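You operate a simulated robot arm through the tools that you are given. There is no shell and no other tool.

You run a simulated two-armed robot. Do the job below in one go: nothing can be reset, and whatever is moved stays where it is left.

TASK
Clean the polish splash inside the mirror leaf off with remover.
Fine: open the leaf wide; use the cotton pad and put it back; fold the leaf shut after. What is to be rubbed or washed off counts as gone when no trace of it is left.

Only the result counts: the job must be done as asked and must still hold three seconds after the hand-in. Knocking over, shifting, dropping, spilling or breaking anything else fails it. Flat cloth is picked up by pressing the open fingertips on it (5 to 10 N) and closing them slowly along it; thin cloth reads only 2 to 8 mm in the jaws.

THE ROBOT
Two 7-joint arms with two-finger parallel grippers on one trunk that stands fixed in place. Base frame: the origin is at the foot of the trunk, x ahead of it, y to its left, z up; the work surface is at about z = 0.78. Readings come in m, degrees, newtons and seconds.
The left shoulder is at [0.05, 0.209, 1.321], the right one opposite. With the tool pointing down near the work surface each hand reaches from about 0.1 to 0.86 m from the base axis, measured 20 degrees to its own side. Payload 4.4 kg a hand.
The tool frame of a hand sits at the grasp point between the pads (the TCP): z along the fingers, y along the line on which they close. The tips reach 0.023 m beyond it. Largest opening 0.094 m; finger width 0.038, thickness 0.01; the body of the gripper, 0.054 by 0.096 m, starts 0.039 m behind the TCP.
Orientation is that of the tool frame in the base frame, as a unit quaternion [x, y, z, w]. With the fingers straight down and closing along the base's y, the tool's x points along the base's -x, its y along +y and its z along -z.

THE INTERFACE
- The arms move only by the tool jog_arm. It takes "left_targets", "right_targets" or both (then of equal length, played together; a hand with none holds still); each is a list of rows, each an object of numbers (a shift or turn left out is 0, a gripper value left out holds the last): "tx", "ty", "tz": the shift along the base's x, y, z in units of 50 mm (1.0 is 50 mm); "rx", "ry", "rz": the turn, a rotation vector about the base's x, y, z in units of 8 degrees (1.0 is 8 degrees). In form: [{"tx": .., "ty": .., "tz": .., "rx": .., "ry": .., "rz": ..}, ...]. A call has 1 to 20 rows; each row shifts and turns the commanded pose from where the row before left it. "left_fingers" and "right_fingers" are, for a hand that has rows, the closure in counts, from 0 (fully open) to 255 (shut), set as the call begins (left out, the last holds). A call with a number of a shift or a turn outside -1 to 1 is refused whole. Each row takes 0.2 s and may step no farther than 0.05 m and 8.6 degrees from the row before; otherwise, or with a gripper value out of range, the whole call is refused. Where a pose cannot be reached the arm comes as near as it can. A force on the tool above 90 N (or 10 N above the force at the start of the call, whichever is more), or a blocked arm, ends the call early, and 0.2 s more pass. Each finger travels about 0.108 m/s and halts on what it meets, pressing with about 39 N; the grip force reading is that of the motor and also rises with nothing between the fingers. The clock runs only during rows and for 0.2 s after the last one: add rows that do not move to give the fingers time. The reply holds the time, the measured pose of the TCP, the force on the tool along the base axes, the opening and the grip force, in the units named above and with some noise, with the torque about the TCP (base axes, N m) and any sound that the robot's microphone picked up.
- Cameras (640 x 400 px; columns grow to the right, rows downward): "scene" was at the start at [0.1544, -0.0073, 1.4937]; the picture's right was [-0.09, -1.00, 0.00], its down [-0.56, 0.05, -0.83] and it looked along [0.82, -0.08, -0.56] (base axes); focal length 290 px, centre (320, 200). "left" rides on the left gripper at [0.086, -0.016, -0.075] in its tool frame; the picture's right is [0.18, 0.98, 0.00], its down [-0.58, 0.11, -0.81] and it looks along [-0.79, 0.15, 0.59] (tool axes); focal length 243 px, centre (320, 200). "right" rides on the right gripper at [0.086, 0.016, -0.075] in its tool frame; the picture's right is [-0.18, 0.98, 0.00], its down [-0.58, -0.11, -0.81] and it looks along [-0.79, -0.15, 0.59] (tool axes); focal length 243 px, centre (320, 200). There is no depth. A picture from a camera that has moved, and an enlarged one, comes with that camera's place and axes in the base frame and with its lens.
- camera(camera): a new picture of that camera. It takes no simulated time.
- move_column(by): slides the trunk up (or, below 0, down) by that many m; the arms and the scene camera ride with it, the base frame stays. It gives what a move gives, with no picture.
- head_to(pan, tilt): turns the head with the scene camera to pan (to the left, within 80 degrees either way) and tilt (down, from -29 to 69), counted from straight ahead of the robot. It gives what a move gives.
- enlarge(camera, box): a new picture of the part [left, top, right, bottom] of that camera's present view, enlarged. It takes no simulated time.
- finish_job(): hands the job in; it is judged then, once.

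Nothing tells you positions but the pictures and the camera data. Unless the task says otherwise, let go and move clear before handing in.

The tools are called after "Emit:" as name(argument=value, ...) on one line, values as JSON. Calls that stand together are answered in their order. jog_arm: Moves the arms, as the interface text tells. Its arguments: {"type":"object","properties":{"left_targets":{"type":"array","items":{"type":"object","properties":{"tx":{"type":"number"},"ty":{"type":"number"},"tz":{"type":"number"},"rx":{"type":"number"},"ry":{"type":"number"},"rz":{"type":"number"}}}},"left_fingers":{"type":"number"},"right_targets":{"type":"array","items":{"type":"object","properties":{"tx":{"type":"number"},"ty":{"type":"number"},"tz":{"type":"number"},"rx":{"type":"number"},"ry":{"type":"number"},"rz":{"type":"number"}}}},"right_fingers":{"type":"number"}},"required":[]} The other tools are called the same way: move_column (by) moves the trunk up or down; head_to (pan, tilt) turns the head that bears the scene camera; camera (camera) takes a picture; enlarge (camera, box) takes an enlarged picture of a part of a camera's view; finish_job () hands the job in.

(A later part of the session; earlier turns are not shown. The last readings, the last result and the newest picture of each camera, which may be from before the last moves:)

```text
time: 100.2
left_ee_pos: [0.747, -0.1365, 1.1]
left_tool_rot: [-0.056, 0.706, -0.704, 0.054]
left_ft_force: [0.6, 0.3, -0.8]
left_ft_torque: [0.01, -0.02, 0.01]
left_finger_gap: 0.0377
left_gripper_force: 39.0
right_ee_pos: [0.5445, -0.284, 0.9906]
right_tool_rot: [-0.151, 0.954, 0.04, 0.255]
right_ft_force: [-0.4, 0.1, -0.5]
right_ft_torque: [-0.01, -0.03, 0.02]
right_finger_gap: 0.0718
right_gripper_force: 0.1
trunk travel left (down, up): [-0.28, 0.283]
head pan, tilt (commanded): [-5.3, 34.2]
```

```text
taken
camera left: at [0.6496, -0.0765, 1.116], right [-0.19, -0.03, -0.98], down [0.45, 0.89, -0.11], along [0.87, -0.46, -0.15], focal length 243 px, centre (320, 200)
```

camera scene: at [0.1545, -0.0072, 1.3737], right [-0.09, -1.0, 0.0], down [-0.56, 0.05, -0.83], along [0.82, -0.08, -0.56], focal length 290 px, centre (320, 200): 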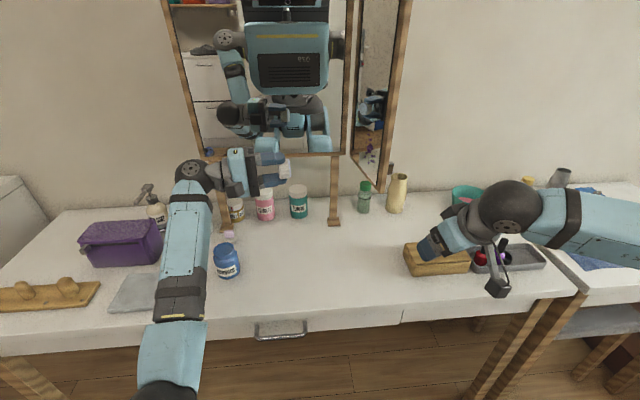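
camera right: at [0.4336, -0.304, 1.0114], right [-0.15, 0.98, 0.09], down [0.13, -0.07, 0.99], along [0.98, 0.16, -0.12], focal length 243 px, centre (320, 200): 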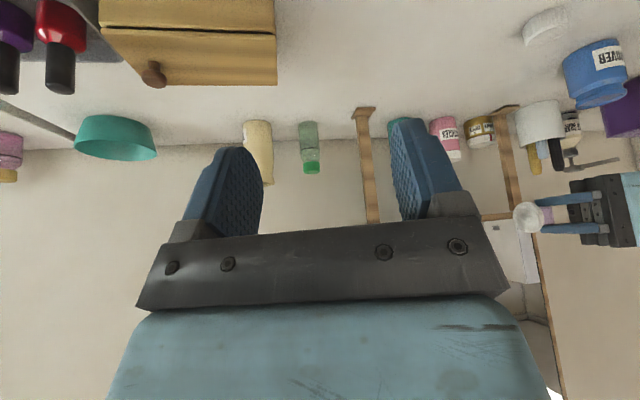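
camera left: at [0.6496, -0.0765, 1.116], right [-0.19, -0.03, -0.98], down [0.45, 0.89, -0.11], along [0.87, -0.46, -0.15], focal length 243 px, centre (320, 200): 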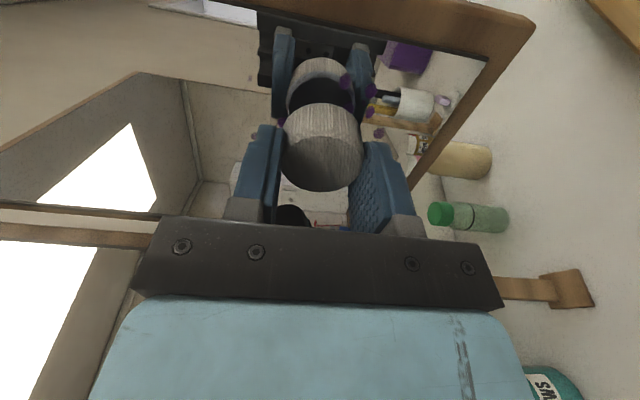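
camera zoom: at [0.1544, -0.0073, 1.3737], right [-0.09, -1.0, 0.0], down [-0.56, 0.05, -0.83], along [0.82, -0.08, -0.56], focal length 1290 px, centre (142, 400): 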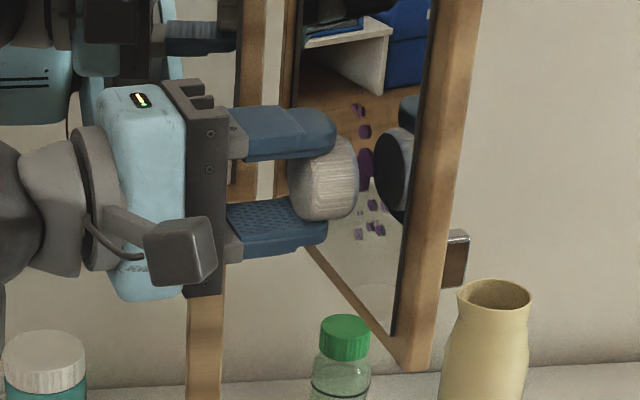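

The pad's reflected face is dark-wet now. Closing the last centimetre gently.

Emit:
jog_arm(left_targets=[{"tx": 0.015, "ty": -0.1}, {"tx": 0.01, "ty": -0.06}, {}])

Emit:
jog_arm(left_targets=[{"tx": 0.005, "ty": -0.04}, {}])

Emit:
jog_arm(left_targets=[{"tx": 0.005, "ty": -0.04}, {}])

```text
time: 101.0
left_ee_pos: [0.7487, -0.1444, 1.0989]
left_tool_rot: [-0.055, 0.706, -0.704, 0.053]
left_ft_force: [-0.7, 0.2, -0.3]
left_ft_torque: [0.03, 0.01, -0.03]
left_finger_gap: 0.0377
left_gripper_force: 39.4
right_ee_pos: [0.5455, -0.285, 0.9914]
right_tool_rot: [-0.151, 0.954, 0.04, 0.255]
right_ft_force: [0.6, -0.2, -0.4]
right_ft_torque: [-0.02, 0.01, -0.01]
right_finger_gap: 0.0718
right_gripper_force: 0.0
trunk travel left (down, up): [-0.28, 0.283]
head pan, tilt (commanded): [-5.3, 34.2]
```

```text
time: 101.6
left_ee_pos: [0.7495, -0.1456, 1.0995]
left_tool_rot: [-0.056, 0.706, -0.703, 0.054]
left_ft_force: [-0.1, 0.5, 0.3]
left_ft_torque: [-0.02, 0.01, 0.03]
left_finger_gap: 0.0379
left_gripper_force: 38.9
right_ee_pos: [0.5449, -0.2841, 0.9912]
right_tool_rot: [-0.151, 0.954, 0.041, 0.255]
right_ft_force: [-0.4, -0.3, 0.2]
right_ft_torque: [-0.02, -0.01, 0.02]
right_finger_gap: 0.0719
right_gripper_force: 0.0
trunk travel left (down, up): [-0.28, 0.283]
head pan, tilt (commanded): [-5.3, 34.2]
```

```text
time: 102.2
left_ee_pos: [0.7489, -0.1462, 1.101]
left_tool_rot: [-0.056, 0.707, -0.703, 0.054]
left_ft_force: [0.2, 0.4, 0.3]
left_ft_torque: [0.01, -0.01, 0.01]
left_finger_gap: 0.0377
left_gripper_force: 38.8
right_ee_pos: [0.5448, -0.283, 0.9908]
right_tool_rot: [-0.151, 0.954, 0.04, 0.255]
right_ft_force: [-0.3, 0.4, -0.5]
right_ft_torque: [0.0, 0.01, 0.01]
right_finger_gap: 0.0721
right_gripper_force: 0.0
trunk travel left (down, up): [-0.28, 0.283]
head pan, tilt (commanded): [-5.3, 34.2]
```

Emit:
jog_arm(left_targets=[{"tx": 0.005, "ty": -0.04}, {}])

Emit:
jog_arm(left_targets=[{"tx": 0.005, "ty": -0.04}, {}])

Emit:
enlarge(camera="scene", box=[330, 120, 390, 190])

```text
time: 102.8
left_ee_pos: [0.7497, -0.1493, 1.1001]
left_tool_rot: [-0.056, 0.706, -0.704, 0.053]
left_ft_force: [-0.1, -0.5, 0.5]
left_ft_torque: [-0.02, 0.0, -0.01]
left_finger_gap: 0.0375
left_gripper_force: 38.6
right_ee_pos: [0.5451, -0.2836, 0.9918]
right_tool_rot: [-0.151, 0.954, 0.041, 0.255]
right_ft_force: [1.2, -0.7, 0.5]
right_ft_torque: [0.0, 0.01, -0.01]
right_finger_gap: 0.0719
right_gripper_force: 0.1
trunk travel left (down, up): [-0.28, 0.283]
head pan, tilt (commanded): [-5.3, 34.2]
```

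```text
time: 103.4
left_ee_pos: [0.7484, -0.1504, 1.0994]
left_tool_rot: [-0.056, 0.706, -0.704, 0.053]
left_ft_force: [-0.1, 5.4, -0.1]
left_ft_torque: [0.01, 0.0, 0.09]
left_finger_gap: 0.0379
left_gripper_force: 39.4
right_ee_pos: [0.5442, -0.2843, 0.991]
right_tool_rot: [-0.151, 0.954, 0.04, 0.256]
right_ft_force: [-0.3, 0.1, 0.0]
right_ft_torque: [-0.01, 0.02, 0.01]
right_finger_gap: 0.0719
right_gripper_force: 0.0
trunk travel left (down, up): [-0.28, 0.283]
head pan, tilt (commanded): [-5.3, 34.2]
```

```text
5.71 times, centred on (360, 155) of scene
camera zoom: at [0.1543, -0.0065, 1.3737], right [-0.09, -1.0, 0.0], down [-0.56, 0.05, -0.83], along [0.82, -0.08, -0.56], focal length 1659 px, centre (91, 457)
```

zoom: 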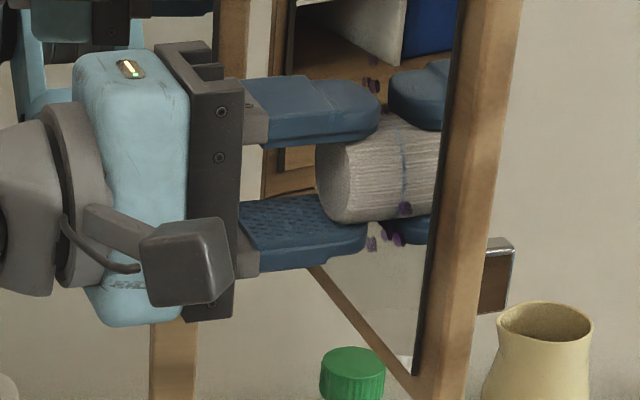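

Light contact (5 N). Now the vertical strokes over the right-hand part of the splash.

Emit:
jog_arm(left_targets=[{"ty": -0.02, "tz": 0.32}, {"tz": 0.32}, {"tz": 0.32}, {"tz": -0.36}, {"tz": -0.36}, {"tz": -0.36}, {"tz": -0.36}, {"tz": -0.36}, {"tx": 0.28, "ty": 0.043}, {"tz": 0.36}, {"tz": 0.36}, {"tz": 0.36}, {"tz": 0.36}, {"tz": 0.36}, {"tx": 0.28, "ty": 0.043}, {"tz": -0.36}, {"tz": -0.36}, {"tz": -0.36}, {"tz": -0.36}, {"tz": -0.36}])

Emit:
camera(camera="left")

Emit:
enlarge(camera="scene", box=[330, 110, 400, 200])

```text
time: 107.6
left_ee_pos: [0.7746, -0.1477, 1.0597]
left_tool_rot: [-0.055, 0.705, -0.705, 0.054]
left_ft_force: [-3.0, 13.0, 8.5]
left_ft_torque: [-0.28, -0.04, 0.04]
left_finger_gap: 0.0378
left_gripper_force: 38.6
right_ee_pos: [0.5445, -0.2821, 0.9918]
right_tool_rot: [-0.152, 0.954, 0.04, 0.257]
right_ft_force: [-1.0, 0.4, 0.1]
right_ft_torque: [-0.03, 0.0, -0.01]
right_finger_gap: 0.072
right_gripper_force: 0.0
trunk travel left (down, up): [-0.28, 0.283]
head pan, tilt (commanded): [-5.3, 34.2]
```

```text
taken
camera left: at [0.6775, -0.0884, 1.0752], right [-0.18, -0.03, -0.98], down [0.45, 0.89, -0.11], along [0.87, -0.46, -0.15], focal length 243 px, centre (320, 200)
```

left: 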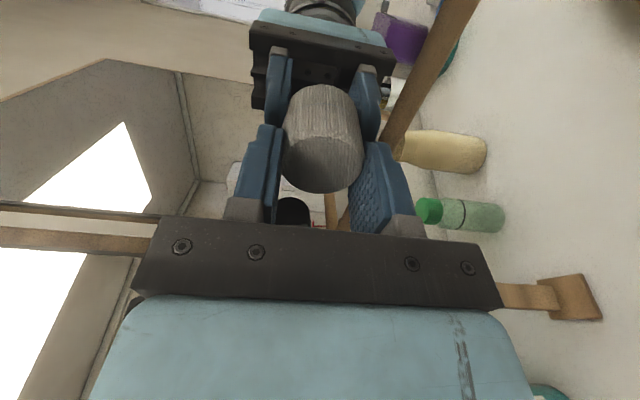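

```text
4.44 times, centred on (365, 155) of scene
camera zoom: at [0.1528, -0.0052, 1.374], right [-0.09, -1.0, 0.0], down [-0.56, 0.05, -0.83], along [0.82, -0.08, -0.56], focal length 1290 px, centre (120, 400)
```

zoom: 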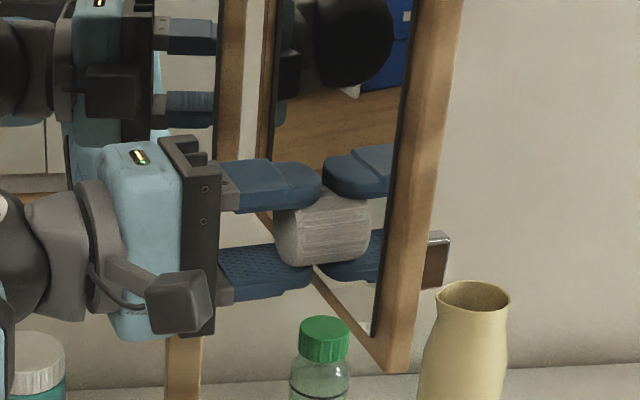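

The droplets under those strokes are gone. Now the strokes toward the leaf's free edge.

Emit:
jog_arm(left_targets=[{"tx": -0.4, "ty": -0.062}, {"tx": -0.4, "ty": -0.062}, {"tz": 0.36}, {"tz": 0.36}, {"tz": 0.36}, {"tz": 0.36}, {"tz": 0.36}, {"tx": -0.26, "ty": -0.04}, {"tz": -0.36}, {"tz": -0.36}, {"tz": -0.36}, {"tz": -0.36}, {"tz": -0.36}])

Emit:
camera(camera="left")

Emit:
enlarge(camera="scene", box=[330, 110, 400, 200])

```text
time: 110.4
left_ee_pos: [0.7334, -0.1446, 1.0624]
left_tool_rot: [-0.054, 0.709, -0.7, 0.066]
left_ft_force: [0.1, 0.0, -0.6]
left_ft_torque: [0.0, 0.0, 0.04]
left_finger_gap: 0.0374
left_gripper_force: 39.7
right_ee_pos: [0.5461, -0.2847, 0.99]
right_tool_rot: [-0.151, 0.954, 0.041, 0.255]
right_ft_force: [-0.1, 0.1, 0.2]
right_ft_torque: [-0.01, 0.01, 0.0]
right_finger_gap: 0.0718
right_gripper_force: 0.2
trunk travel left (down, up): [-0.28, 0.283]
head pan, tilt (commanded): [-5.3, 34.2]
```

```text
taken
camera left: at [0.6344, -0.087, 1.0781], right [-0.17, -0.02, -0.99], down [0.44, 0.89, -0.09], along [0.88, -0.45, -0.14], focal length 243 px, centre (320, 200)
```

left: 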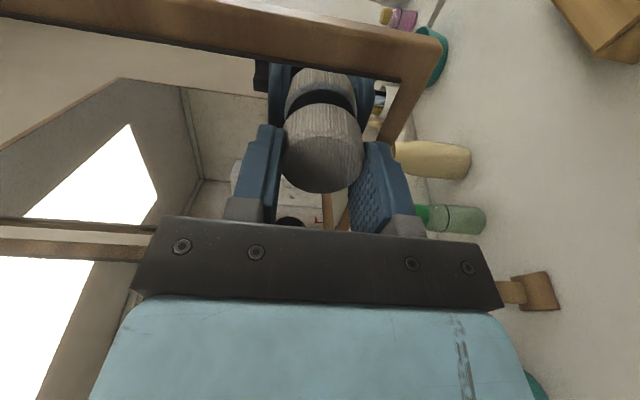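

```text
4.44 times, centred on (365, 155) of scene
camera zoom: at [0.1547, -0.0073, 1.3737], right [-0.09, -1.0, 0.0], down [-0.56, 0.05, -0.83], along [0.82, -0.08, -0.56], focal length 1290 px, centre (120, 400)
```

zoom: 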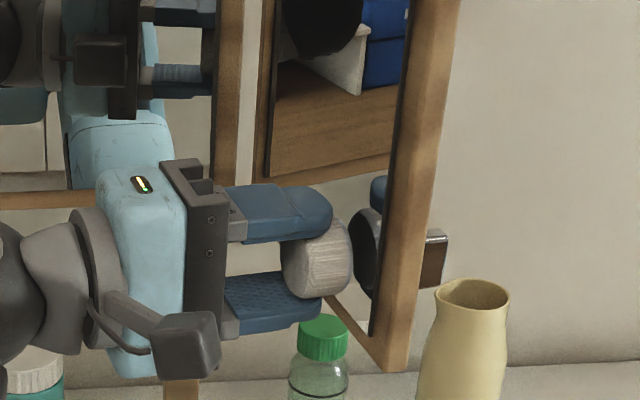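

Emit:
jog_arm(left_targets=[{}, {}])

Emit:
enlarge(camera="left", box=[160, 0, 440, 200])

Emit:
camera(camera="scene")

```text
time: 111.0
left_ee_pos: [0.733, -0.1439, 1.0587]
left_tool_rot: [-0.055, 0.711, -0.698, 0.064]
left_ft_force: [0.5, 0.3, -0.4]
left_ft_torque: [-0.02, 0.04, -0.03]
left_finger_gap: 0.0378
left_gripper_force: 38.8
right_ee_pos: [0.5456, -0.2844, 0.9901]
right_tool_rot: [-0.151, 0.954, 0.04, 0.256]
right_ft_force: [0.4, 0.0, -0.3]
right_ft_torque: [0.01, 0.02, 0.01]
right_finger_gap: 0.0718
right_gripper_force: 0.0
trunk travel left (down, up): [-0.28, 0.283]
head pan, tilt (commanded): [-5.3, 34.2]
```

```text
2.00 times, centred on (300, 100) of left
camera zoom: at [0.6334, -0.0871, 1.0748], right [-0.17, -0.01, -0.99], down [0.44, 0.89, -0.09], along [0.88, -0.45, -0.15], focal length 485 px, centre (360, 400)
```

zoom: 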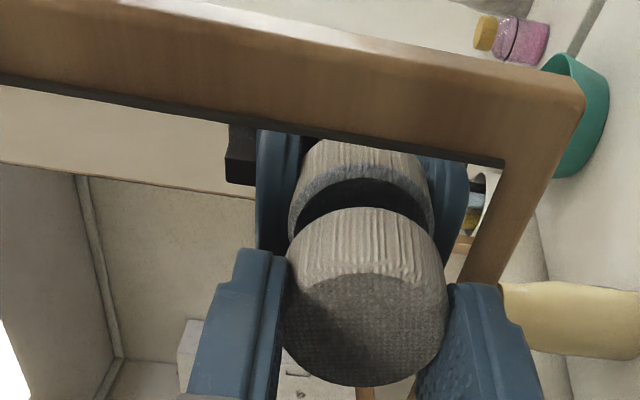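

```text
taken
camera scene: at [0.1544, -0.0073, 1.3737], right [-0.09, -1.0, 0.0], down [-0.56, 0.05, -0.83], along [0.82, -0.08, -0.56], focal length 290 px, centre (320, 200)
```

scene: 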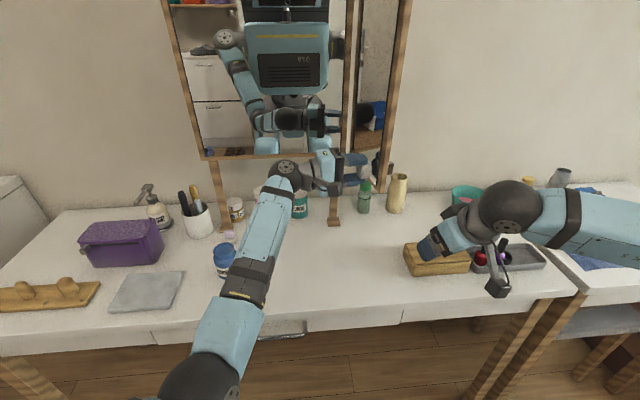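

The last column wasn't pressed (the arm fell short by about 1 cm). I'll back off and inspect what remains.

Emit:
jog_arm(left_targets=[{"tx": -0.08, "ty": 0.5}, {"tx": -0.08, "ty": 0.5, "tz": 0.3}, {"tx": -0.1, "ty": 0.5, "tz": 0.3}, {"tx": -0.1, "ty": 0.5}, {}])

Emit:
camera(camera="left")

Emit:
enlarge(camera="left", box=[200, 0, 420, 130])

Emit:
enlarge(camera="scene", box=[340, 110, 400, 200])

```text
time: 112.2
left_ee_pos: [0.7049, -0.0579, 1.0876]
left_tool_rot: [-0.056, 0.706, -0.704, 0.053]
left_ft_force: [-0.1, -0.4, -0.4]
left_ft_torque: [0.01, 0.04, 0.04]
left_finger_gap: 0.0378
left_gripper_force: 38.7
right_ee_pos: [0.5443, -0.283, 0.9907]
right_tool_rot: [-0.151, 0.954, 0.04, 0.255]
right_ft_force: [-0.5, -0.6, -0.4]
right_ft_torque: [0.01, 0.0, 0.03]
right_finger_gap: 0.0719
right_gripper_force: 0.0
trunk travel left (down, up): [-0.28, 0.283]
head pan, tilt (commanded): [-5.3, 34.2]
```

```text
taken
camera left: at [0.6078, 0.0019, 1.1037], right [-0.19, -0.03, -0.98], down [0.45, 0.89, -0.11], along [0.87, -0.46, -0.15], focal length 243 px, centre (320, 200)
```

left: 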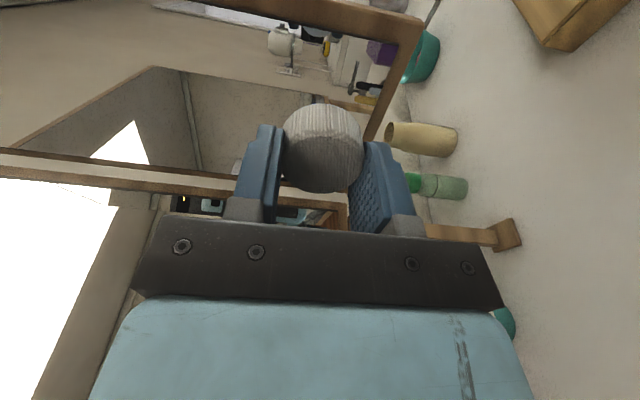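

```text
2.91 times, centred on (310, 65) of left
camera zoom: at [0.6078, 0.0019, 1.1037], right [-0.19, -0.03, -0.98], down [0.45, 0.89, -0.11], along [0.87, -0.46, -0.15], focal length 706 px, centre (349, 593)
```

zoom: 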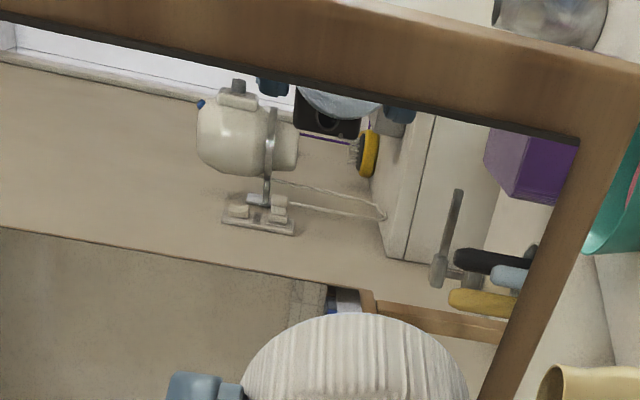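

```text
4.44 times, centred on (370, 155) of scene
camera zoom: at [0.1544, -0.0076, 1.3737], right [-0.09, -1.0, 0.0], down [-0.56, 0.05, -0.83], along [0.82, -0.08, -0.56], focal length 1290 px, centre (98, 400)
```

zoom: 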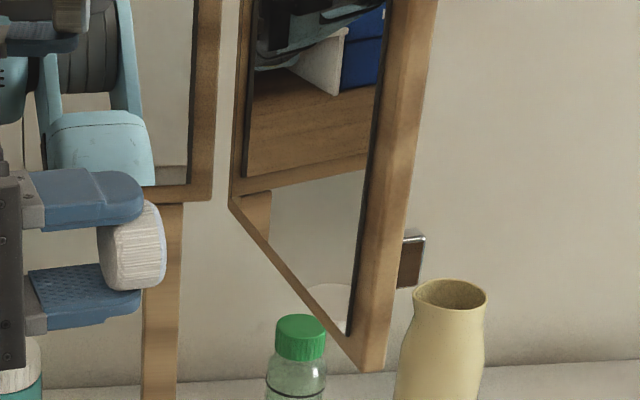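

The glass looks clean. I'll move the hand aside and inspect the whole lower glass at high zoom from several views for any trace.

Emit:
enlarge(camera="left", box=[250, 20, 340, 80])

Emit:
enlarge(camera="scene", box=[352, 125, 392, 190])

Emit:
enlarge(camera="left", box=[200, 60, 300, 130])

Emit:
enlarge(camera="left", box=[320, 20, 420, 110])

```text
6.67 times, centred on (295, 50) of left
camera zoom: at [0.6078, 0.0019, 1.1037], right [-0.19, -0.03, -0.98], down [0.45, 0.89, -0.11], along [0.87, -0.46, -0.15], focal length 1618 px, centre (487, 1200)
```

zoom: 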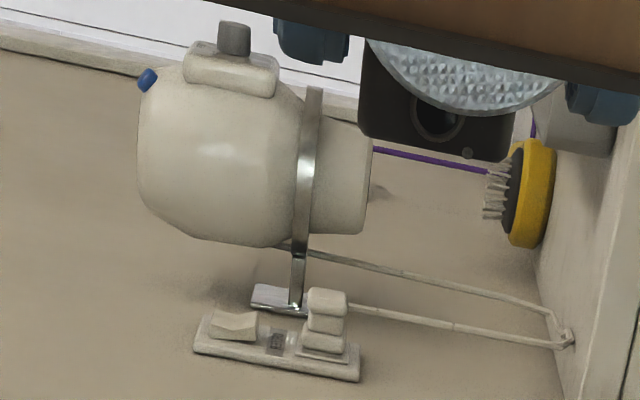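

```text
6.15 times, centred on (372, 158) of scene
camera zoom: at [0.1544, -0.0076, 1.3737], right [-0.09, -1.0, 0.0], down [-0.56, 0.05, -0.83], along [0.82, -0.08, -0.56], focal length 1787 px, centre (0, 462)
```

zoom: 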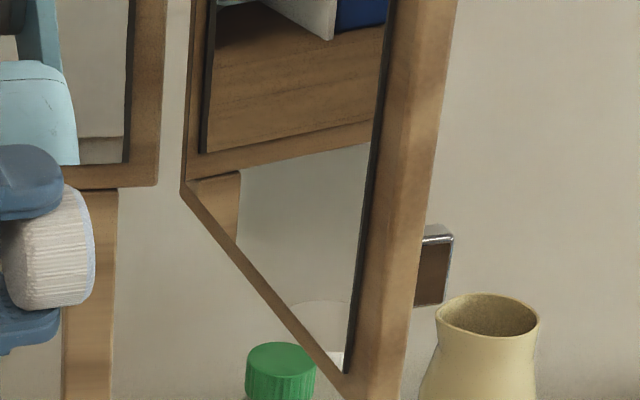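

```text
5.71 times, centred on (250, 95) of left
camera zoom: at [0.6078, 0.0019, 1.1037], right [-0.19, -0.03, -0.98], down [0.45, 0.89, -0.11], along [0.87, -0.46, -0.15], focal length 1386 px, centre (720, 800)
```

zoom: 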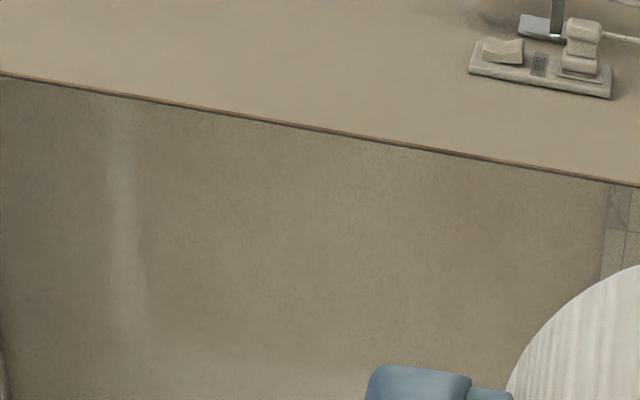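

```text
4.44 times, centred on (370, 65) of left
camera zoom: at [0.6078, 0.0019, 1.1037], right [-0.19, -0.03, -0.98], down [0.45, 0.89, -0.11], along [0.87, -0.46, -0.15], focal length 1078 px, centre (98, 800)
```

zoom: 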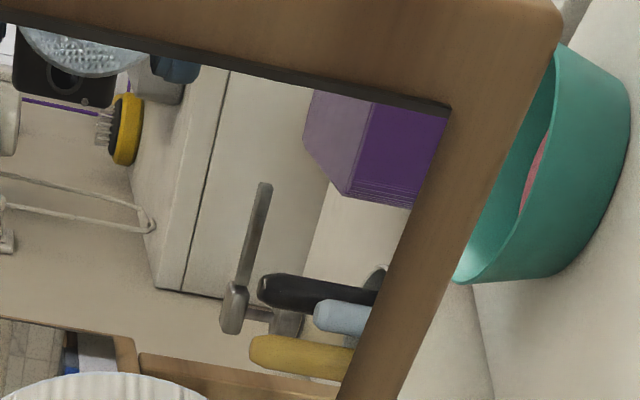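

No purple remains anywhere in view (the thin purple line is a reflected cable). I'll pull the hand farther off to see the part hidden behind the pad.

Emit:
jog_arm(left_targets=[{"ty": 0.7}, {"ty": 0.7}, {"ty": 0.6, "tz": -0.4}, {"tz": -0.6}, {}])

Emit:
enlarge(camera="left", box=[180, 0, 420, 120])

Emit:
enlarge(camera="right", box=[480, 130, 640, 280])

```text
time: 113.4
left_ee_pos: [0.7059, 0.0444, 1.0374]
left_tool_rot: [-0.056, 0.706, -0.704, 0.053]
left_ft_force: [0.5, -0.2, 0.5]
left_ft_torque: [0.0, 0.01, -0.01]
left_finger_gap: 0.0377
left_gripper_force: 38.8
right_ee_pos: [0.5455, -0.2839, 0.9901]
right_tool_rot: [-0.151, 0.954, 0.04, 0.256]
right_ft_force: [0.5, 0.2, -0.5]
right_ft_torque: [-0.03, -0.02, -0.02]
right_finger_gap: 0.072
right_gripper_force: 0.0
trunk travel left (down, up): [-0.28, 0.283]
head pan, tilt (commanded): [-5.3, 34.2]
```

```text
2.67 times, centred on (300, 60) of left
camera zoom: at [0.6094, 0.1025, 1.0539], right [-0.19, -0.03, -0.98], down [0.45, 0.89, -0.11], along [0.87, -0.46, -0.15], focal length 647 px, centre (373, 573)
```

zoom: 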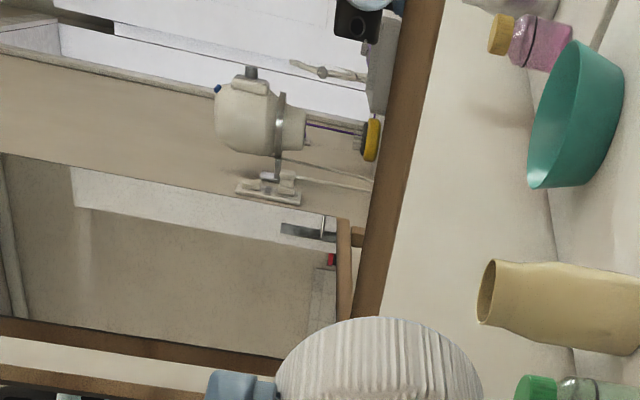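

```text
2.67 times, centred on (560, 205) of right
camera zoom: at [0.4334, -0.3037, 1.0116], right [-0.15, 0.98, 0.09], down [0.13, -0.07, 0.99], along [0.98, 0.16, -0.12], focal length 647 px, centre (-320, 187)
```

zoom: 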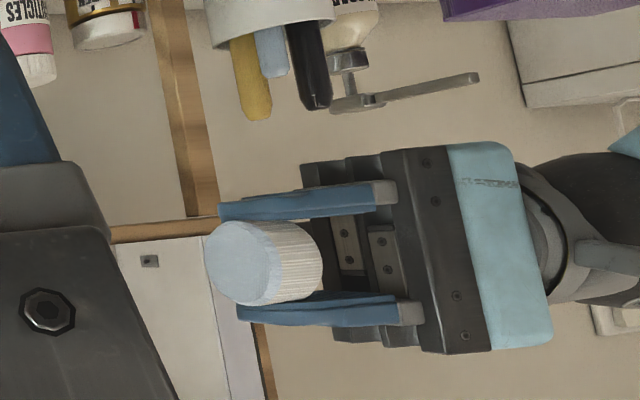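

The whole glass is clean. Now I'll turn the hand down again and carry the cotton pad back to its spot.

Emit:
jog_arm(left_targets=[{"rz": -0.55}, {"rz": -0.55}, {"tx": -0.067, "ty": -0.01, "tz": -0.229, "rx": 0.9375}, {"tx": -0.067, "ty": -0.01, "tz": -0.229, "rx": 0.9375}, {"tx": -0.067, "ty": -0.01, "tz": -0.229, "rx": 0.9375}, {"tx": -0.067, "ty": -0.01, "tz": -0.229, "rx": 0.9375}, {"tx": -0.067, "ty": -0.01, "tz": -0.229, "rx": 0.9375}, {"tx": -0.067, "ty": -0.01, "tz": -0.229, "rx": 0.9375}, {"tx": -0.067, "ty": -0.01, "tz": -0.229, "rx": 0.9375}, {"tx": -0.067, "ty": -0.01, "tz": -0.229, "rx": 0.9375}, {"tx": -0.067, "ty": -0.01, "tz": -0.229, "rx": 0.9375}, {"tx": -0.067, "ty": -0.01, "tz": -0.229, "rx": 0.9375}, {"tx": -0.067, "ty": -0.01, "tz": -0.229, "rx": 0.9375}, {"tx": -0.067, "ty": -0.01, "tz": -0.229, "rx": 0.9375}, {}])

Emit:
camera(camera="scene")

Emit:
enlarge(camera="left", box=[230, 70, 410, 240])

```text
time: 116.6
left_ee_pos: [0.6638, 0.0377, 0.901]
left_tool_rot: [-0.002, 1.0, 0.002, 0.002]
left_ft_force: [0.2, -0.6, -0.4]
left_ft_torque: [-0.03, -0.01, -0.02]
left_finger_gap: 0.0378
left_gripper_force: 39.2
right_ee_pos: [0.5457, -0.2839, 0.9908]
right_tool_rot: [-0.15, 0.954, 0.039, 0.256]
right_ft_force: [0.7, 0.1, 0.5]
right_ft_torque: [0.0, 0.01, -0.03]
right_finger_gap: 0.0717
right_gripper_force: 0.1
trunk travel left (down, up): [-0.28, 0.283]
head pan, tilt (commanded): [-5.3, 34.2]
```

```text
taken
camera scene: at [0.1543, -0.0071, 1.3738], right [-0.09, -1.0, 0.0], down [-0.56, 0.05, -0.83], along [0.82, -0.08, -0.56], focal length 290 px, centre (320, 200)
```

scene: 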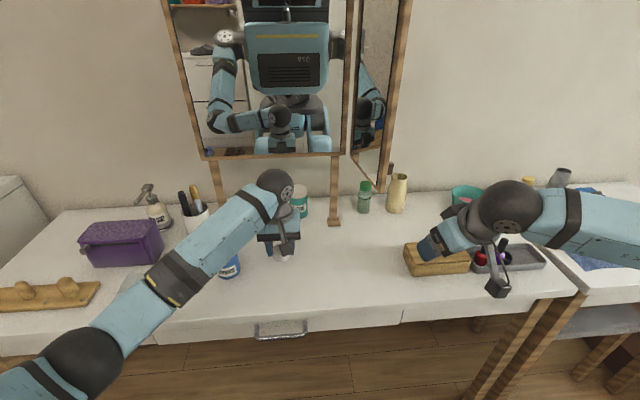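

```text
2.35 times, centred on (320, 155) of left
camera zoom: at [0.5786, 0.0196, 0.9739], right [-0.19, 0.98, 0.0], down [0.58, 0.11, 0.81], along [0.79, 0.15, -0.59], focal length 571 px, centre (320, 306)
```

zoom: 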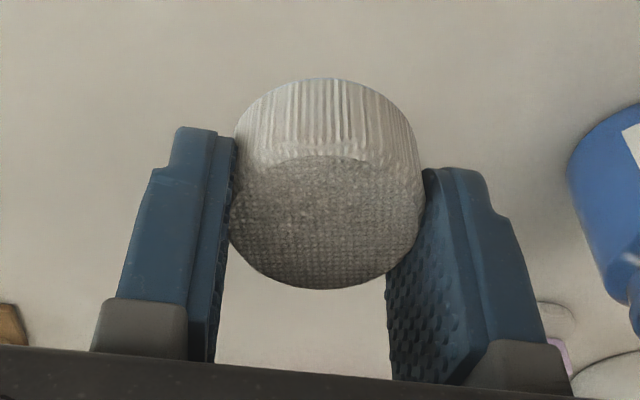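

Emit:
jog_arm(left_targets=[{"tx": 0.02, "tz": -0.6}, {"tz": -0.6}, {"tz": -0.4}, {}])

Emit:
jog_arm(left_targets=[{"tz": -0.1}, {"tz": -0.07}, {}])

```text
time: 117.6
left_ee_pos: [0.6678, 0.0378, 0.8186]
left_tool_rot: [-0.001, 1.0, 0.002, 0.001]
left_ft_force: [0.6, 0.2, 0.3]
left_ft_torque: [0.02, 0.02, -0.03]
left_finger_gap: 0.0376
left_gripper_force: 39.3
right_ee_pos: [0.545, -0.2837, 0.9916]
right_tool_rot: [-0.151, 0.954, 0.041, 0.256]
right_ft_force: [0.0, 0.5, -0.8]
right_ft_torque: [0.0, 0.0, -0.02]
right_finger_gap: 0.072
right_gripper_force: 0.0
trunk travel left (down, up): [-0.28, 0.283]
head pan, tilt (commanded): [-5.3, 34.2]
```

```text
time: 118.4
left_ee_pos: [0.6661, 0.0372, 0.8096]
left_tool_rot: [-0.001, 1.0, 0.002, 0.001]
left_ft_force: [-0.2, -0.4, -0.8]
left_ft_torque: [-0.03, 0.05, 0.01]
left_finger_gap: 0.0376
left_gripper_force: 39.5
right_ee_pos: [0.5451, -0.2839, 0.9914]
right_tool_rot: [-0.151, 0.954, 0.04, 0.256]
right_ft_force: [0.0, -0.5, -0.2]
right_ft_torque: [0.02, 0.02, 0.01]
right_finger_gap: 0.072
right_gripper_force: 0.1
trunk travel left (down, up): [-0.28, 0.283]
head pan, tilt (commanded): [-5.3, 34.2]
```

Emit:
jog_arm(left_targets=[{"tx": -0.02, "tz": -0.03}, {}])

Emit:
jog_arm(left_targets=[{"tz": -0.03}, {}])

```text
time: 119.0
left_ee_pos: [0.6644, 0.0366, 0.81]
left_tool_rot: [-0.001, 1.0, 0.001, 0.001]
left_ft_force: [1.5, 0.9, 3.9]
left_ft_torque: [0.0, 0.06, -0.01]
left_finger_gap: 0.0374
left_gripper_force: 38.5
right_ee_pos: [0.5455, -0.2839, 0.9911]
right_tool_rot: [-0.151, 0.954, 0.041, 0.256]
right_ft_force: [-0.1, -0.1, -1.3]
right_ft_torque: [-0.01, 0.03, -0.01]
right_finger_gap: 0.0718
right_gripper_force: 0.1
trunk travel left (down, up): [-0.28, 0.283]
head pan, tilt (commanded): [-5.3, 34.2]
```

```text
time: 119.6
left_ee_pos: [0.6652, 0.0365, 0.8091]
left_tool_rot: [0.0, 1.0, 0.002, 0.002]
left_ft_force: [2.1, 1.0, 13.1]
left_ft_torque: [0.04, 0.13, -0.01]
left_finger_gap: 0.0377
left_gripper_force: 38.9
right_ee_pos: [0.5434, -0.2847, 0.9909]
right_tool_rot: [-0.151, 0.954, 0.04, 0.256]
right_ft_force: [-0.6, 0.5, -0.3]
right_ft_torque: [0.0, -0.01, -0.02]
right_finger_gap: 0.0722
right_gripper_force: 0.0
trunk travel left (down, up): [-0.28, 0.283]
head pan, tilt (commanded): [-5.3, 34.2]
```

The pad rests on the table on its old spot. Releasing and rising straight up.

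Emit:
jog_arm(left_targets=[{"tz": 0.03}, {}, {}, {}], left_fingers=90)

Emit:
jog_arm(left_targets=[{"tz": 0.4}, {"tz": 0.7}, {"tz": 0.8}, {"tz": 0.7}, {"tx": -0.5, "ty": 0.6}, {"tx": -0.6, "ty": 0.7}, {"tx": -0.6, "ty": 0.7}, {"tx": -0.5, "ty": 0.7}, {}])

Emit:
camera(camera="scene")

Emit:
enlarge(camera="scene", box=[200, 215, 310, 295])

```text
time: 120.6
left_ee_pos: [0.6647, 0.0373, 0.8096]
left_tool_rot: [-0.002, 1.0, 0.001, 0.0]
left_ft_force: [-0.5, -0.1, 0.7]
left_ft_torque: [0.0, 0.02, 0.0]
left_finger_gap: 0.0608
left_gripper_force: 0.1
right_ee_pos: [0.5463, -0.2839, 0.9911]
right_tool_rot: [-0.151, 0.954, 0.041, 0.256]
right_ft_force: [0.5, 0.9, 0.5]
right_ft_torque: [-0.01, 0.04, 0.01]
right_finger_gap: 0.0718
right_gripper_force: 0.0
trunk travel left (down, up): [-0.28, 0.283]
head pan, tilt (commanded): [-5.3, 34.2]
```

```text
time: 122.6
left_ee_pos: [0.5568, 0.1741, 0.9395]
left_tool_rot: [-0.002, 1.0, 0.002, 0.0]
left_ft_force: [-0.4, 0.2, 0.3]
left_ft_torque: [0.0, 0.01, 0.0]
left_finger_gap: 0.061
left_gripper_force: 0.0
right_ee_pos: [0.5453, -0.2843, 0.9904]
right_tool_rot: [-0.151, 0.954, 0.041, 0.255]
right_ft_force: [0.8, -0.9, 0.7]
right_ft_torque: [0.01, -0.02, 0.0]
right_finger_gap: 0.0718
right_gripper_force: 0.0
trunk travel left (down, up): [-0.28, 0.283]
head pan, tilt (commanded): [-5.3, 34.2]
```

```text
taken
camera scene: at [0.1547, -0.0077, 1.3737], right [-0.09, -1.0, 0.0], down [-0.56, 0.05, -0.83], along [0.82, -0.08, -0.56], focal length 290 px, centre (320, 200)
```

scene: 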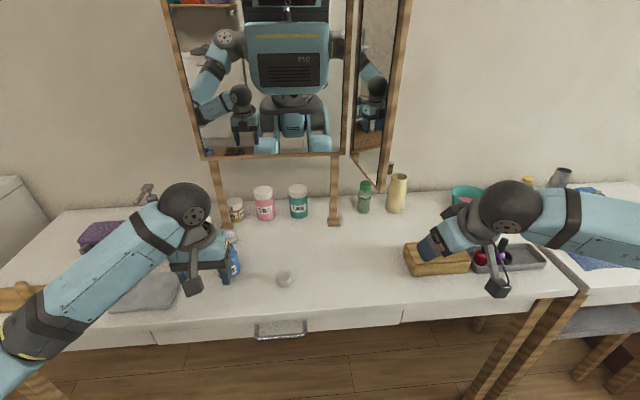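

```text
5.00 times, centred on (255, 255) of scene
camera zoom: at [0.1547, -0.0077, 1.3737], right [-0.09, -1.0, 0.0], down [-0.56, 0.05, -0.83], along [0.82, -0.08, -0.56], focal length 1452 px, centre (645, -75)
```

zoom: 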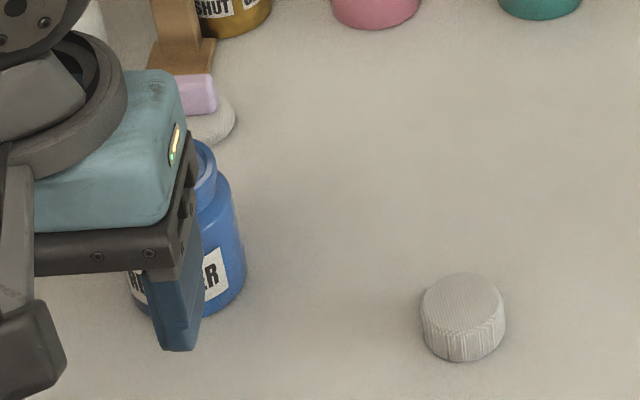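

The cotton pad is back within about 2 mm. Next the leaf must be folded shut: I'll shut the right fingers and bring them up on the leaf's outer side, pointing forward-left above the knob.

Emit:
jog_arm(right_targets=[{"tx": 0.1, "ty": -0.2, "tz": 0.45, "rx": 0.232, "ry": -0.713}, {"tx": 0.1, "ty": -0.2, "tz": 0.45, "rx": 0.232, "ry": -0.713}, {"tx": 0.2, "ty": -0.2, "tz": 0.45, "rx": 0.232, "ry": -0.713}, {"tx": 0.3, "ty": -0.1, "tz": 0.45, "rx": 0.232, "ry": -0.713}, {"tx": 0.4, "tz": 0.45, "rx": 0.232, "ry": -0.713}, {"tx": 0.4, "tz": 0.45, "rz": 0.7}, {"tx": 0.4, "tz": 0.45, "rz": 0.7}, {"tx": 0.4, "tz": 0.44, "rz": 0.7}, {}], right_fingers=255)

Emit:
camera(camera="scene")

Emit:
camera(camera="right")

```text
time: 124.6
left_ee_pos: [0.5564, 0.1728, 0.9394]
left_tool_rot: [-0.002, 1.0, 0.001, 0.001]
left_ft_force: [-0.3, 0.2, -0.6]
left_ft_torque: [0.05, -0.01, 0.02]
left_finger_gap: 0.0608
left_gripper_force: 0.0
right_ee_pos: [0.66, -0.3179, 1.1712]
right_tool_rot: [-0.259, 0.826, 0.15, 0.477]
right_ft_force: [1.0, -0.7, -0.6]
right_ft_torque: [-0.02, 0.01, 0.01]
right_finger_gap: 0.0001
right_gripper_force: 38.8
trunk travel left (down, up): [-0.28, 0.283]
head pan, tilt (commanded): [-5.3, 34.2]
```

```text
taken
camera scene: at [0.1541, -0.0075, 1.3738], right [-0.09, -1.0, 0.0], down [-0.56, 0.05, -0.83], along [0.82, -0.08, -0.56], focal length 290 px, centre (320, 200)
```

scene: 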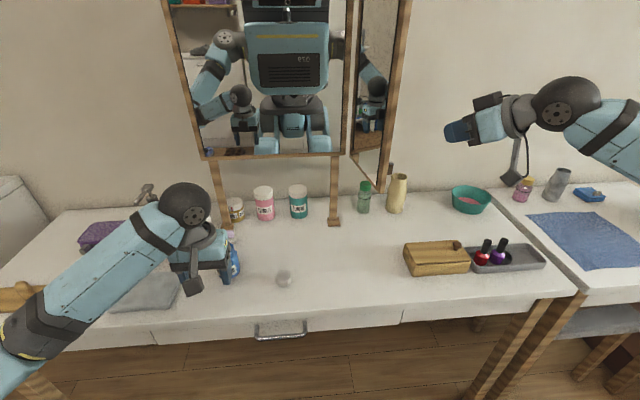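

```text
taken
camera right: at [0.5633, -0.3671, 1.1323], right [-0.49, 0.86, 0.16], down [-0.27, -0.32, 0.91], along [0.83, 0.4, 0.39], focal length 243 px, centre (320, 200)
```

right: 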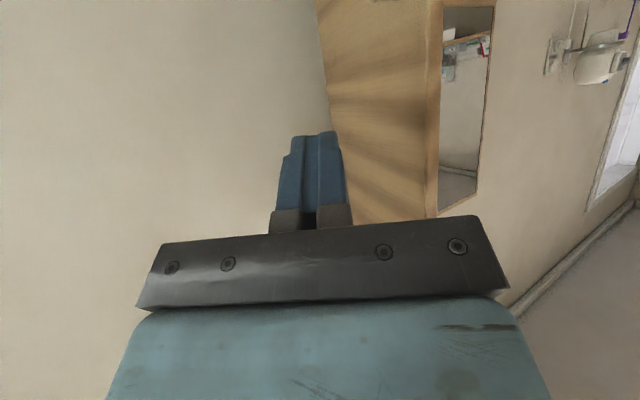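

The right fingertips are on the leaf's outer side. I'll move in and push the leaf's edge to the left.

Emit:
jog_arm(right_targets=[{"tx": 0.45, "ty": 0.5}, {"tx": 0.45, "ty": 0.5}, {"ty": 0.3}, {"ty": 0.3}, {"ty": 0.3}, {"ty": 0.3}])

Emit:
camera(camera="scene")

Emit:
camera(camera="right")

```text
time: 126.0
left_ee_pos: [0.5574, 0.1738, 0.9398]
left_tool_rot: [-0.002, 1.0, 0.002, 0.001]
left_ft_force: [0.4, 0.9, -0.3]
left_ft_torque: [0.0, -0.03, 0.02]
left_finger_gap: 0.0606
left_gripper_force: 0.1
right_ee_pos: [0.7049, -0.2075, 1.1703]
right_tool_rot: [-0.257, 0.827, 0.148, 0.478]
right_ft_force: [-0.7, 0.7, 0.5]
right_ft_torque: [0.0, 0.0, 0.02]
right_finger_gap: 0.0
right_gripper_force: 39.1
trunk travel left (down, up): [-0.28, 0.283]
head pan, tilt (commanded): [-5.3, 34.2]
```

```text
taken
camera scene: at [0.1546, -0.0069, 1.3737], right [-0.09, -1.0, 0.0], down [-0.56, 0.05, -0.83], along [0.82, -0.08, -0.56], focal length 290 px, centre (320, 200)
```

scene: 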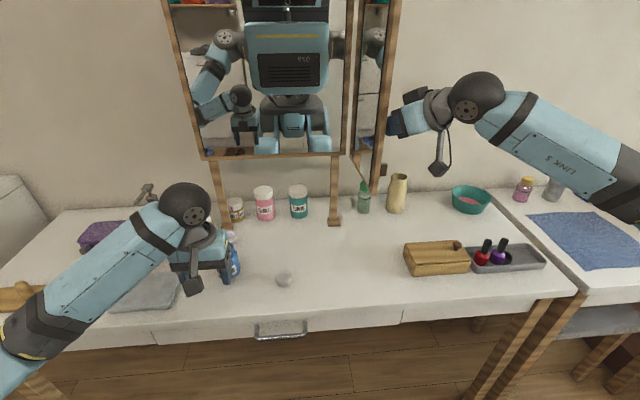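

```text
taken
camera right: at [0.607, -0.2569, 1.1323], right [-0.49, 0.86, 0.16], down [-0.27, -0.32, 0.91], along [0.83, 0.4, 0.39], focal length 243 px, centre (320, 200)
```

right: 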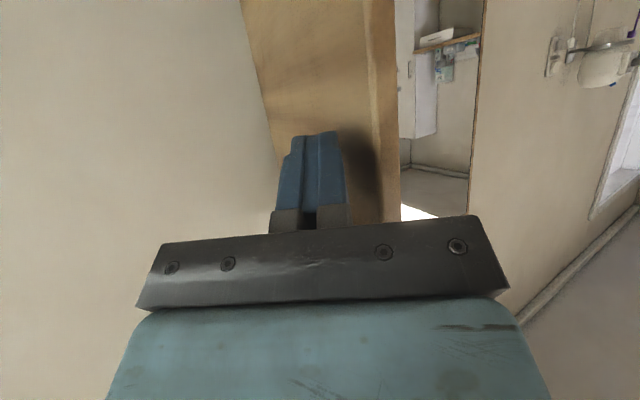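

The leaf has begun to swing. I'll follow its arc: left first, then increasingly forward.

Emit:
jog_arm(right_targets=[{"tx": 0.02, "ty": 0.28}, {"tx": 0.02, "ty": 0.28}, {"tx": 0.02, "ty": 0.28}, {"tx": 0.02, "ty": 0.28}, {"tx": 0.06, "ty": 0.275}, {"tx": 0.06, "ty": 0.275}, {"tx": 0.06, "ty": 0.275}, {"tx": 0.06, "ty": 0.275}])

Emit:
camera(camera="scene")

Emit:
camera(camera="right")

```text
time: 127.8
left_ee_pos: [0.556, 0.1735, 0.94]
left_tool_rot: [-0.001, 1.0, 0.001, 0.001]
left_ft_force: [1.0, -0.1, -0.2]
left_ft_torque: [0.0, -0.04, -0.05]
left_finger_gap: 0.0608
left_gripper_force: 0.0
right_ee_pos: [0.7219, -0.0973, 1.1698]
right_tool_rot: [-0.258, 0.827, 0.149, 0.477]
right_ft_force: [0.1, -0.8, 0.2]
right_ft_torque: [-0.01, -0.04, 0.01]
right_finger_gap: 0.0003
right_gripper_force: 38.9
trunk travel left (down, up): [-0.28, 0.283]
head pan, tilt (commanded): [-5.3, 34.2]
```

```text
taken
camera scene: at [0.1545, -0.0069, 1.3737], right [-0.09, -1.0, 0.0], down [-0.56, 0.05, -0.83], along [0.82, -0.08, -0.56], focal length 290 px, centre (320, 200)
```

scene: 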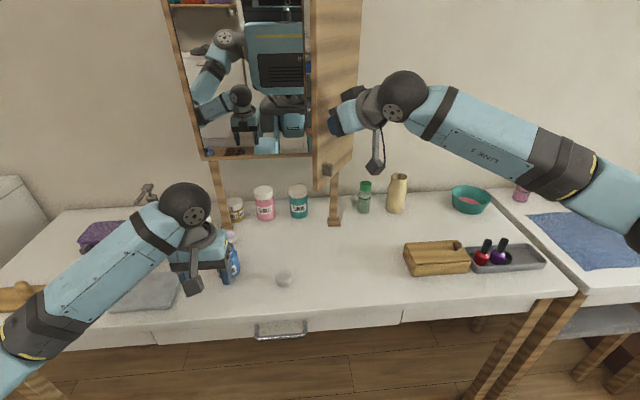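

```text
taken
camera right: at [0.6239, -0.1461, 1.1323], right [-0.49, 0.86, 0.16], down [-0.27, -0.32, 0.91], along [0.83, 0.4, 0.39], focal length 243 px, centre (320, 200)
```

right: 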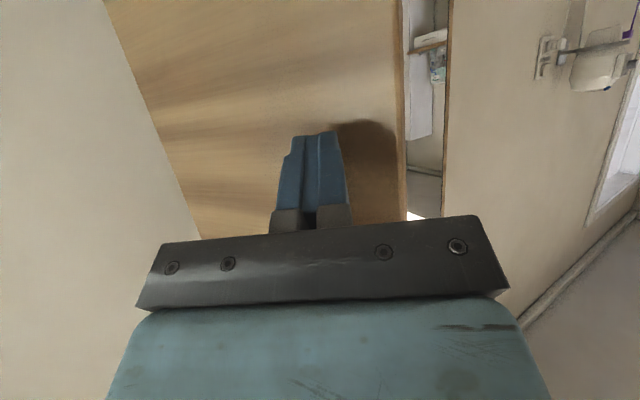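

Emit:
jog_arm(right_targets=[{"tx": 0.134, "ty": 0.249}, {"tx": 0.134, "ty": 0.249}, {"tx": 0.134, "ty": 0.249}, {"tx": 0.2, "ty": 0.2}, {"tx": 0.2, "ty": 0.2}, {"tx": 0.2, "ty": 0.2}, {"tx": 0.24, "ty": 0.143}, {"tx": 0.24, "ty": 0.143}])

Emit:
camera(camera="scene")

Emit:
camera(camera="right")

```text
time: 129.6
left_ee_pos: [0.5564, 0.1725, 0.939]
left_tool_rot: [-0.002, 1.0, 0.001, 0.001]
left_ft_force: [0.4, 0.9, 0.5]
left_ft_torque: [-0.01, 0.01, 0.0]
left_finger_gap: 0.0607
left_gripper_force: 0.1
right_ee_pos: [0.7963, -0.0153, 1.1699]
right_tool_rot: [-0.26, 0.826, 0.151, 0.477]
right_ft_force: [0.0, -0.6, 0.8]
right_ft_torque: [0.0, 0.01, 0.0]
right_finger_gap: 0.0
right_gripper_force: 39.3
trunk travel left (down, up): [-0.28, 0.283]
head pan, tilt (commanded): [-5.3, 34.2]
```

```text
taken
camera scene: at [0.1545, -0.0069, 1.3737], right [-0.09, -1.0, 0.0], down [-0.56, 0.05, -0.83], along [0.82, -0.08, -0.56], focal length 290 px, centre (320, 200)
```

scene: 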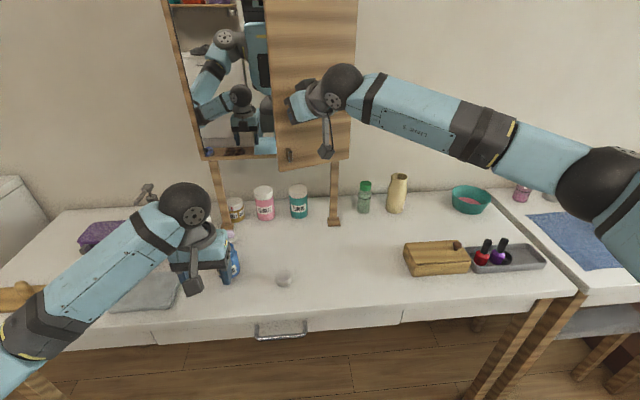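

```text
taken
camera right: at [0.6979, -0.0645, 1.1315], right [-0.49, 0.86, 0.16], down [-0.27, -0.32, 0.91], along [0.83, 0.4, 0.39], focal length 243 px, centre (320, 200)
```

right: 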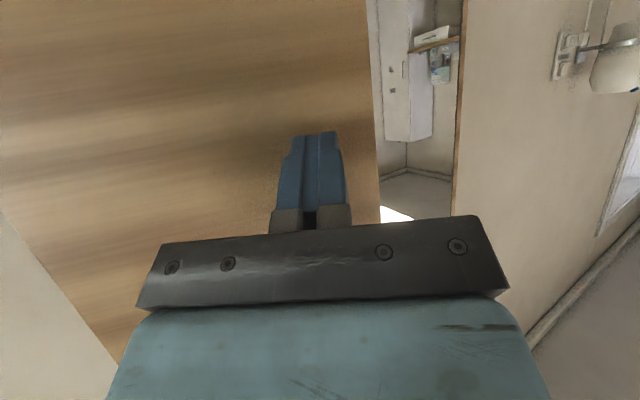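

Nearly shut. Pushing the last bit slowly with force checks.

Emit:
jog_arm(right_targets=[{"tx": 0.18, "ty": 0.08}, {"tx": 0.18, "ty": 0.08}, {"tx": 0.15, "ty": 0.05}, {"tx": 0.12, "ty": 0.02}, {"tx": 0.1}, {}])

Emit:
camera(camera="scene")

Emit:
camera(camera="right")

```text
time: 131.0
left_ee_pos: [0.5567, 0.1732, 0.9401]
left_tool_rot: [-0.002, 1.0, 0.002, 0.001]
left_ft_force: [0.4, 0.4, -0.2]
left_ft_torque: [-0.02, 0.01, 0.01]
left_finger_gap: 0.061
left_gripper_force: 0.2
right_ee_pos: [0.8324, -0.0037, 1.1695]
right_tool_rot: [-0.258, 0.826, 0.15, 0.477]
right_ft_force: [-0.1, -0.6, 0.4]
right_ft_torque: [0.0, -0.02, 0.02]
right_finger_gap: 0.0002
right_gripper_force: 39.4
trunk travel left (down, up): [-0.28, 0.283]
head pan, tilt (commanded): [-5.3, 34.2]
```

```text
taken
camera scene: at [0.1544, -0.0073, 1.3737], right [-0.09, -1.0, 0.0], down [-0.56, 0.05, -0.83], along [0.82, -0.08, -0.56], focal length 290 px, centre (320, 200)
```

scene: 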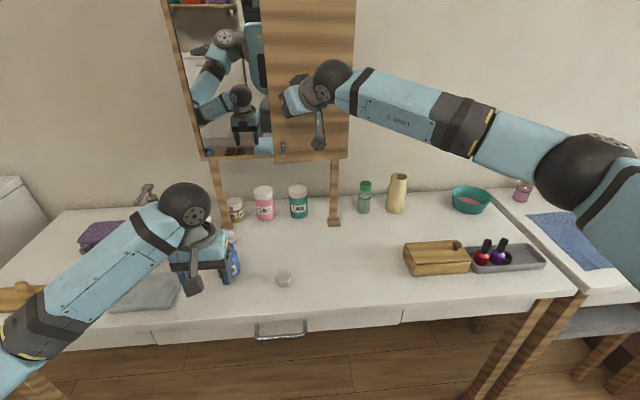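

```text
taken
camera right: at [0.7346, -0.0533, 1.1325], right [-0.49, 0.86, 0.16], down [-0.27, -0.32, 0.91], along [0.83, 0.4, 0.39], focal length 243 px, centre (320, 200)
```

right: 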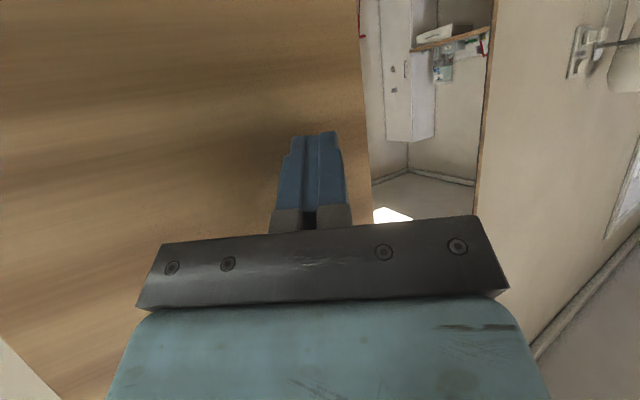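

Still no resistance; a few more millimetres are needed.

Emit:
jog_arm(right_targets=[{"tx": 0.1}, {"tx": 0.1}, {}])

Emit:
jog_arm(right_targets=[{"tx": 0.06}, {"tx": 0.04}, {}])

Emit:
enlarge(camera="scene", box=[230, 60, 370, 190])

```text
time: 131.8
left_ee_pos: [0.5552, 0.1732, 0.9397]
left_tool_rot: [-0.001, 1.0, 0.002, 0.001]
left_ft_force: [0.3, -1.1, 0.6]
left_ft_torque: [-0.02, -0.01, -0.04]
left_finger_gap: 0.0606
left_gripper_force: 0.0
right_ee_pos: [0.8413, -0.0042, 1.1698]
right_tool_rot: [-0.26, 0.826, 0.151, 0.477]
right_ft_force: [-0.8, -0.2, -0.1]
right_ft_torque: [-0.02, 0.0, -0.01]
right_finger_gap: 0.0
right_gripper_force: 38.8
trunk travel left (down, up): [-0.28, 0.283]
head pan, tilt (commanded): [-5.3, 34.2]
```

```text
time: 132.6
left_ee_pos: [0.5549, 0.1725, 0.941]
left_tool_rot: [-0.002, 1.0, 0.002, 0.002]
left_ft_force: [-0.1, -0.3, -0.3]
left_ft_torque: [-0.01, 0.0, -0.02]
left_finger_gap: 0.0607
left_gripper_force: 0.0
right_ee_pos: [0.8464, -0.0037, 1.1715]
right_tool_rot: [-0.259, 0.826, 0.149, 0.477]
right_ft_force: [-17.5, -2.8, -5.4]
right_ft_torque: [-0.02, 0.08, 0.05]
right_finger_gap: 0.0
right_gripper_force: 39.4
trunk travel left (down, up): [-0.28, 0.283]
head pan, tilt (commanded): [-5.3, 34.2]
```

```text
3.08 times, centred on (300, 125) of scene
camera zoom: at [0.1525, -0.0078, 1.3739], right [-0.09, -1.0, 0.0], down [-0.56, 0.05, -0.83], along [0.82, -0.08, -0.56], focal length 893 px, centre (382, 431)
```

zoom: 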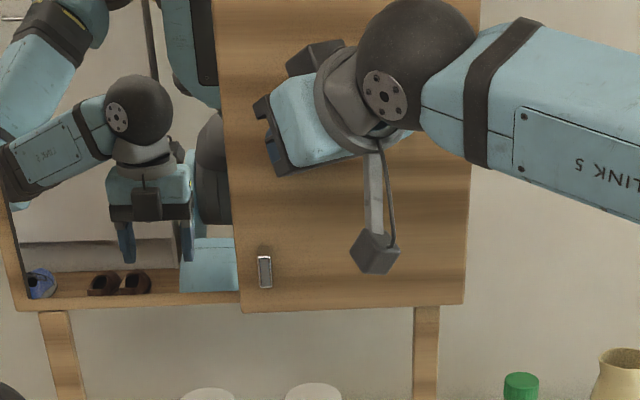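

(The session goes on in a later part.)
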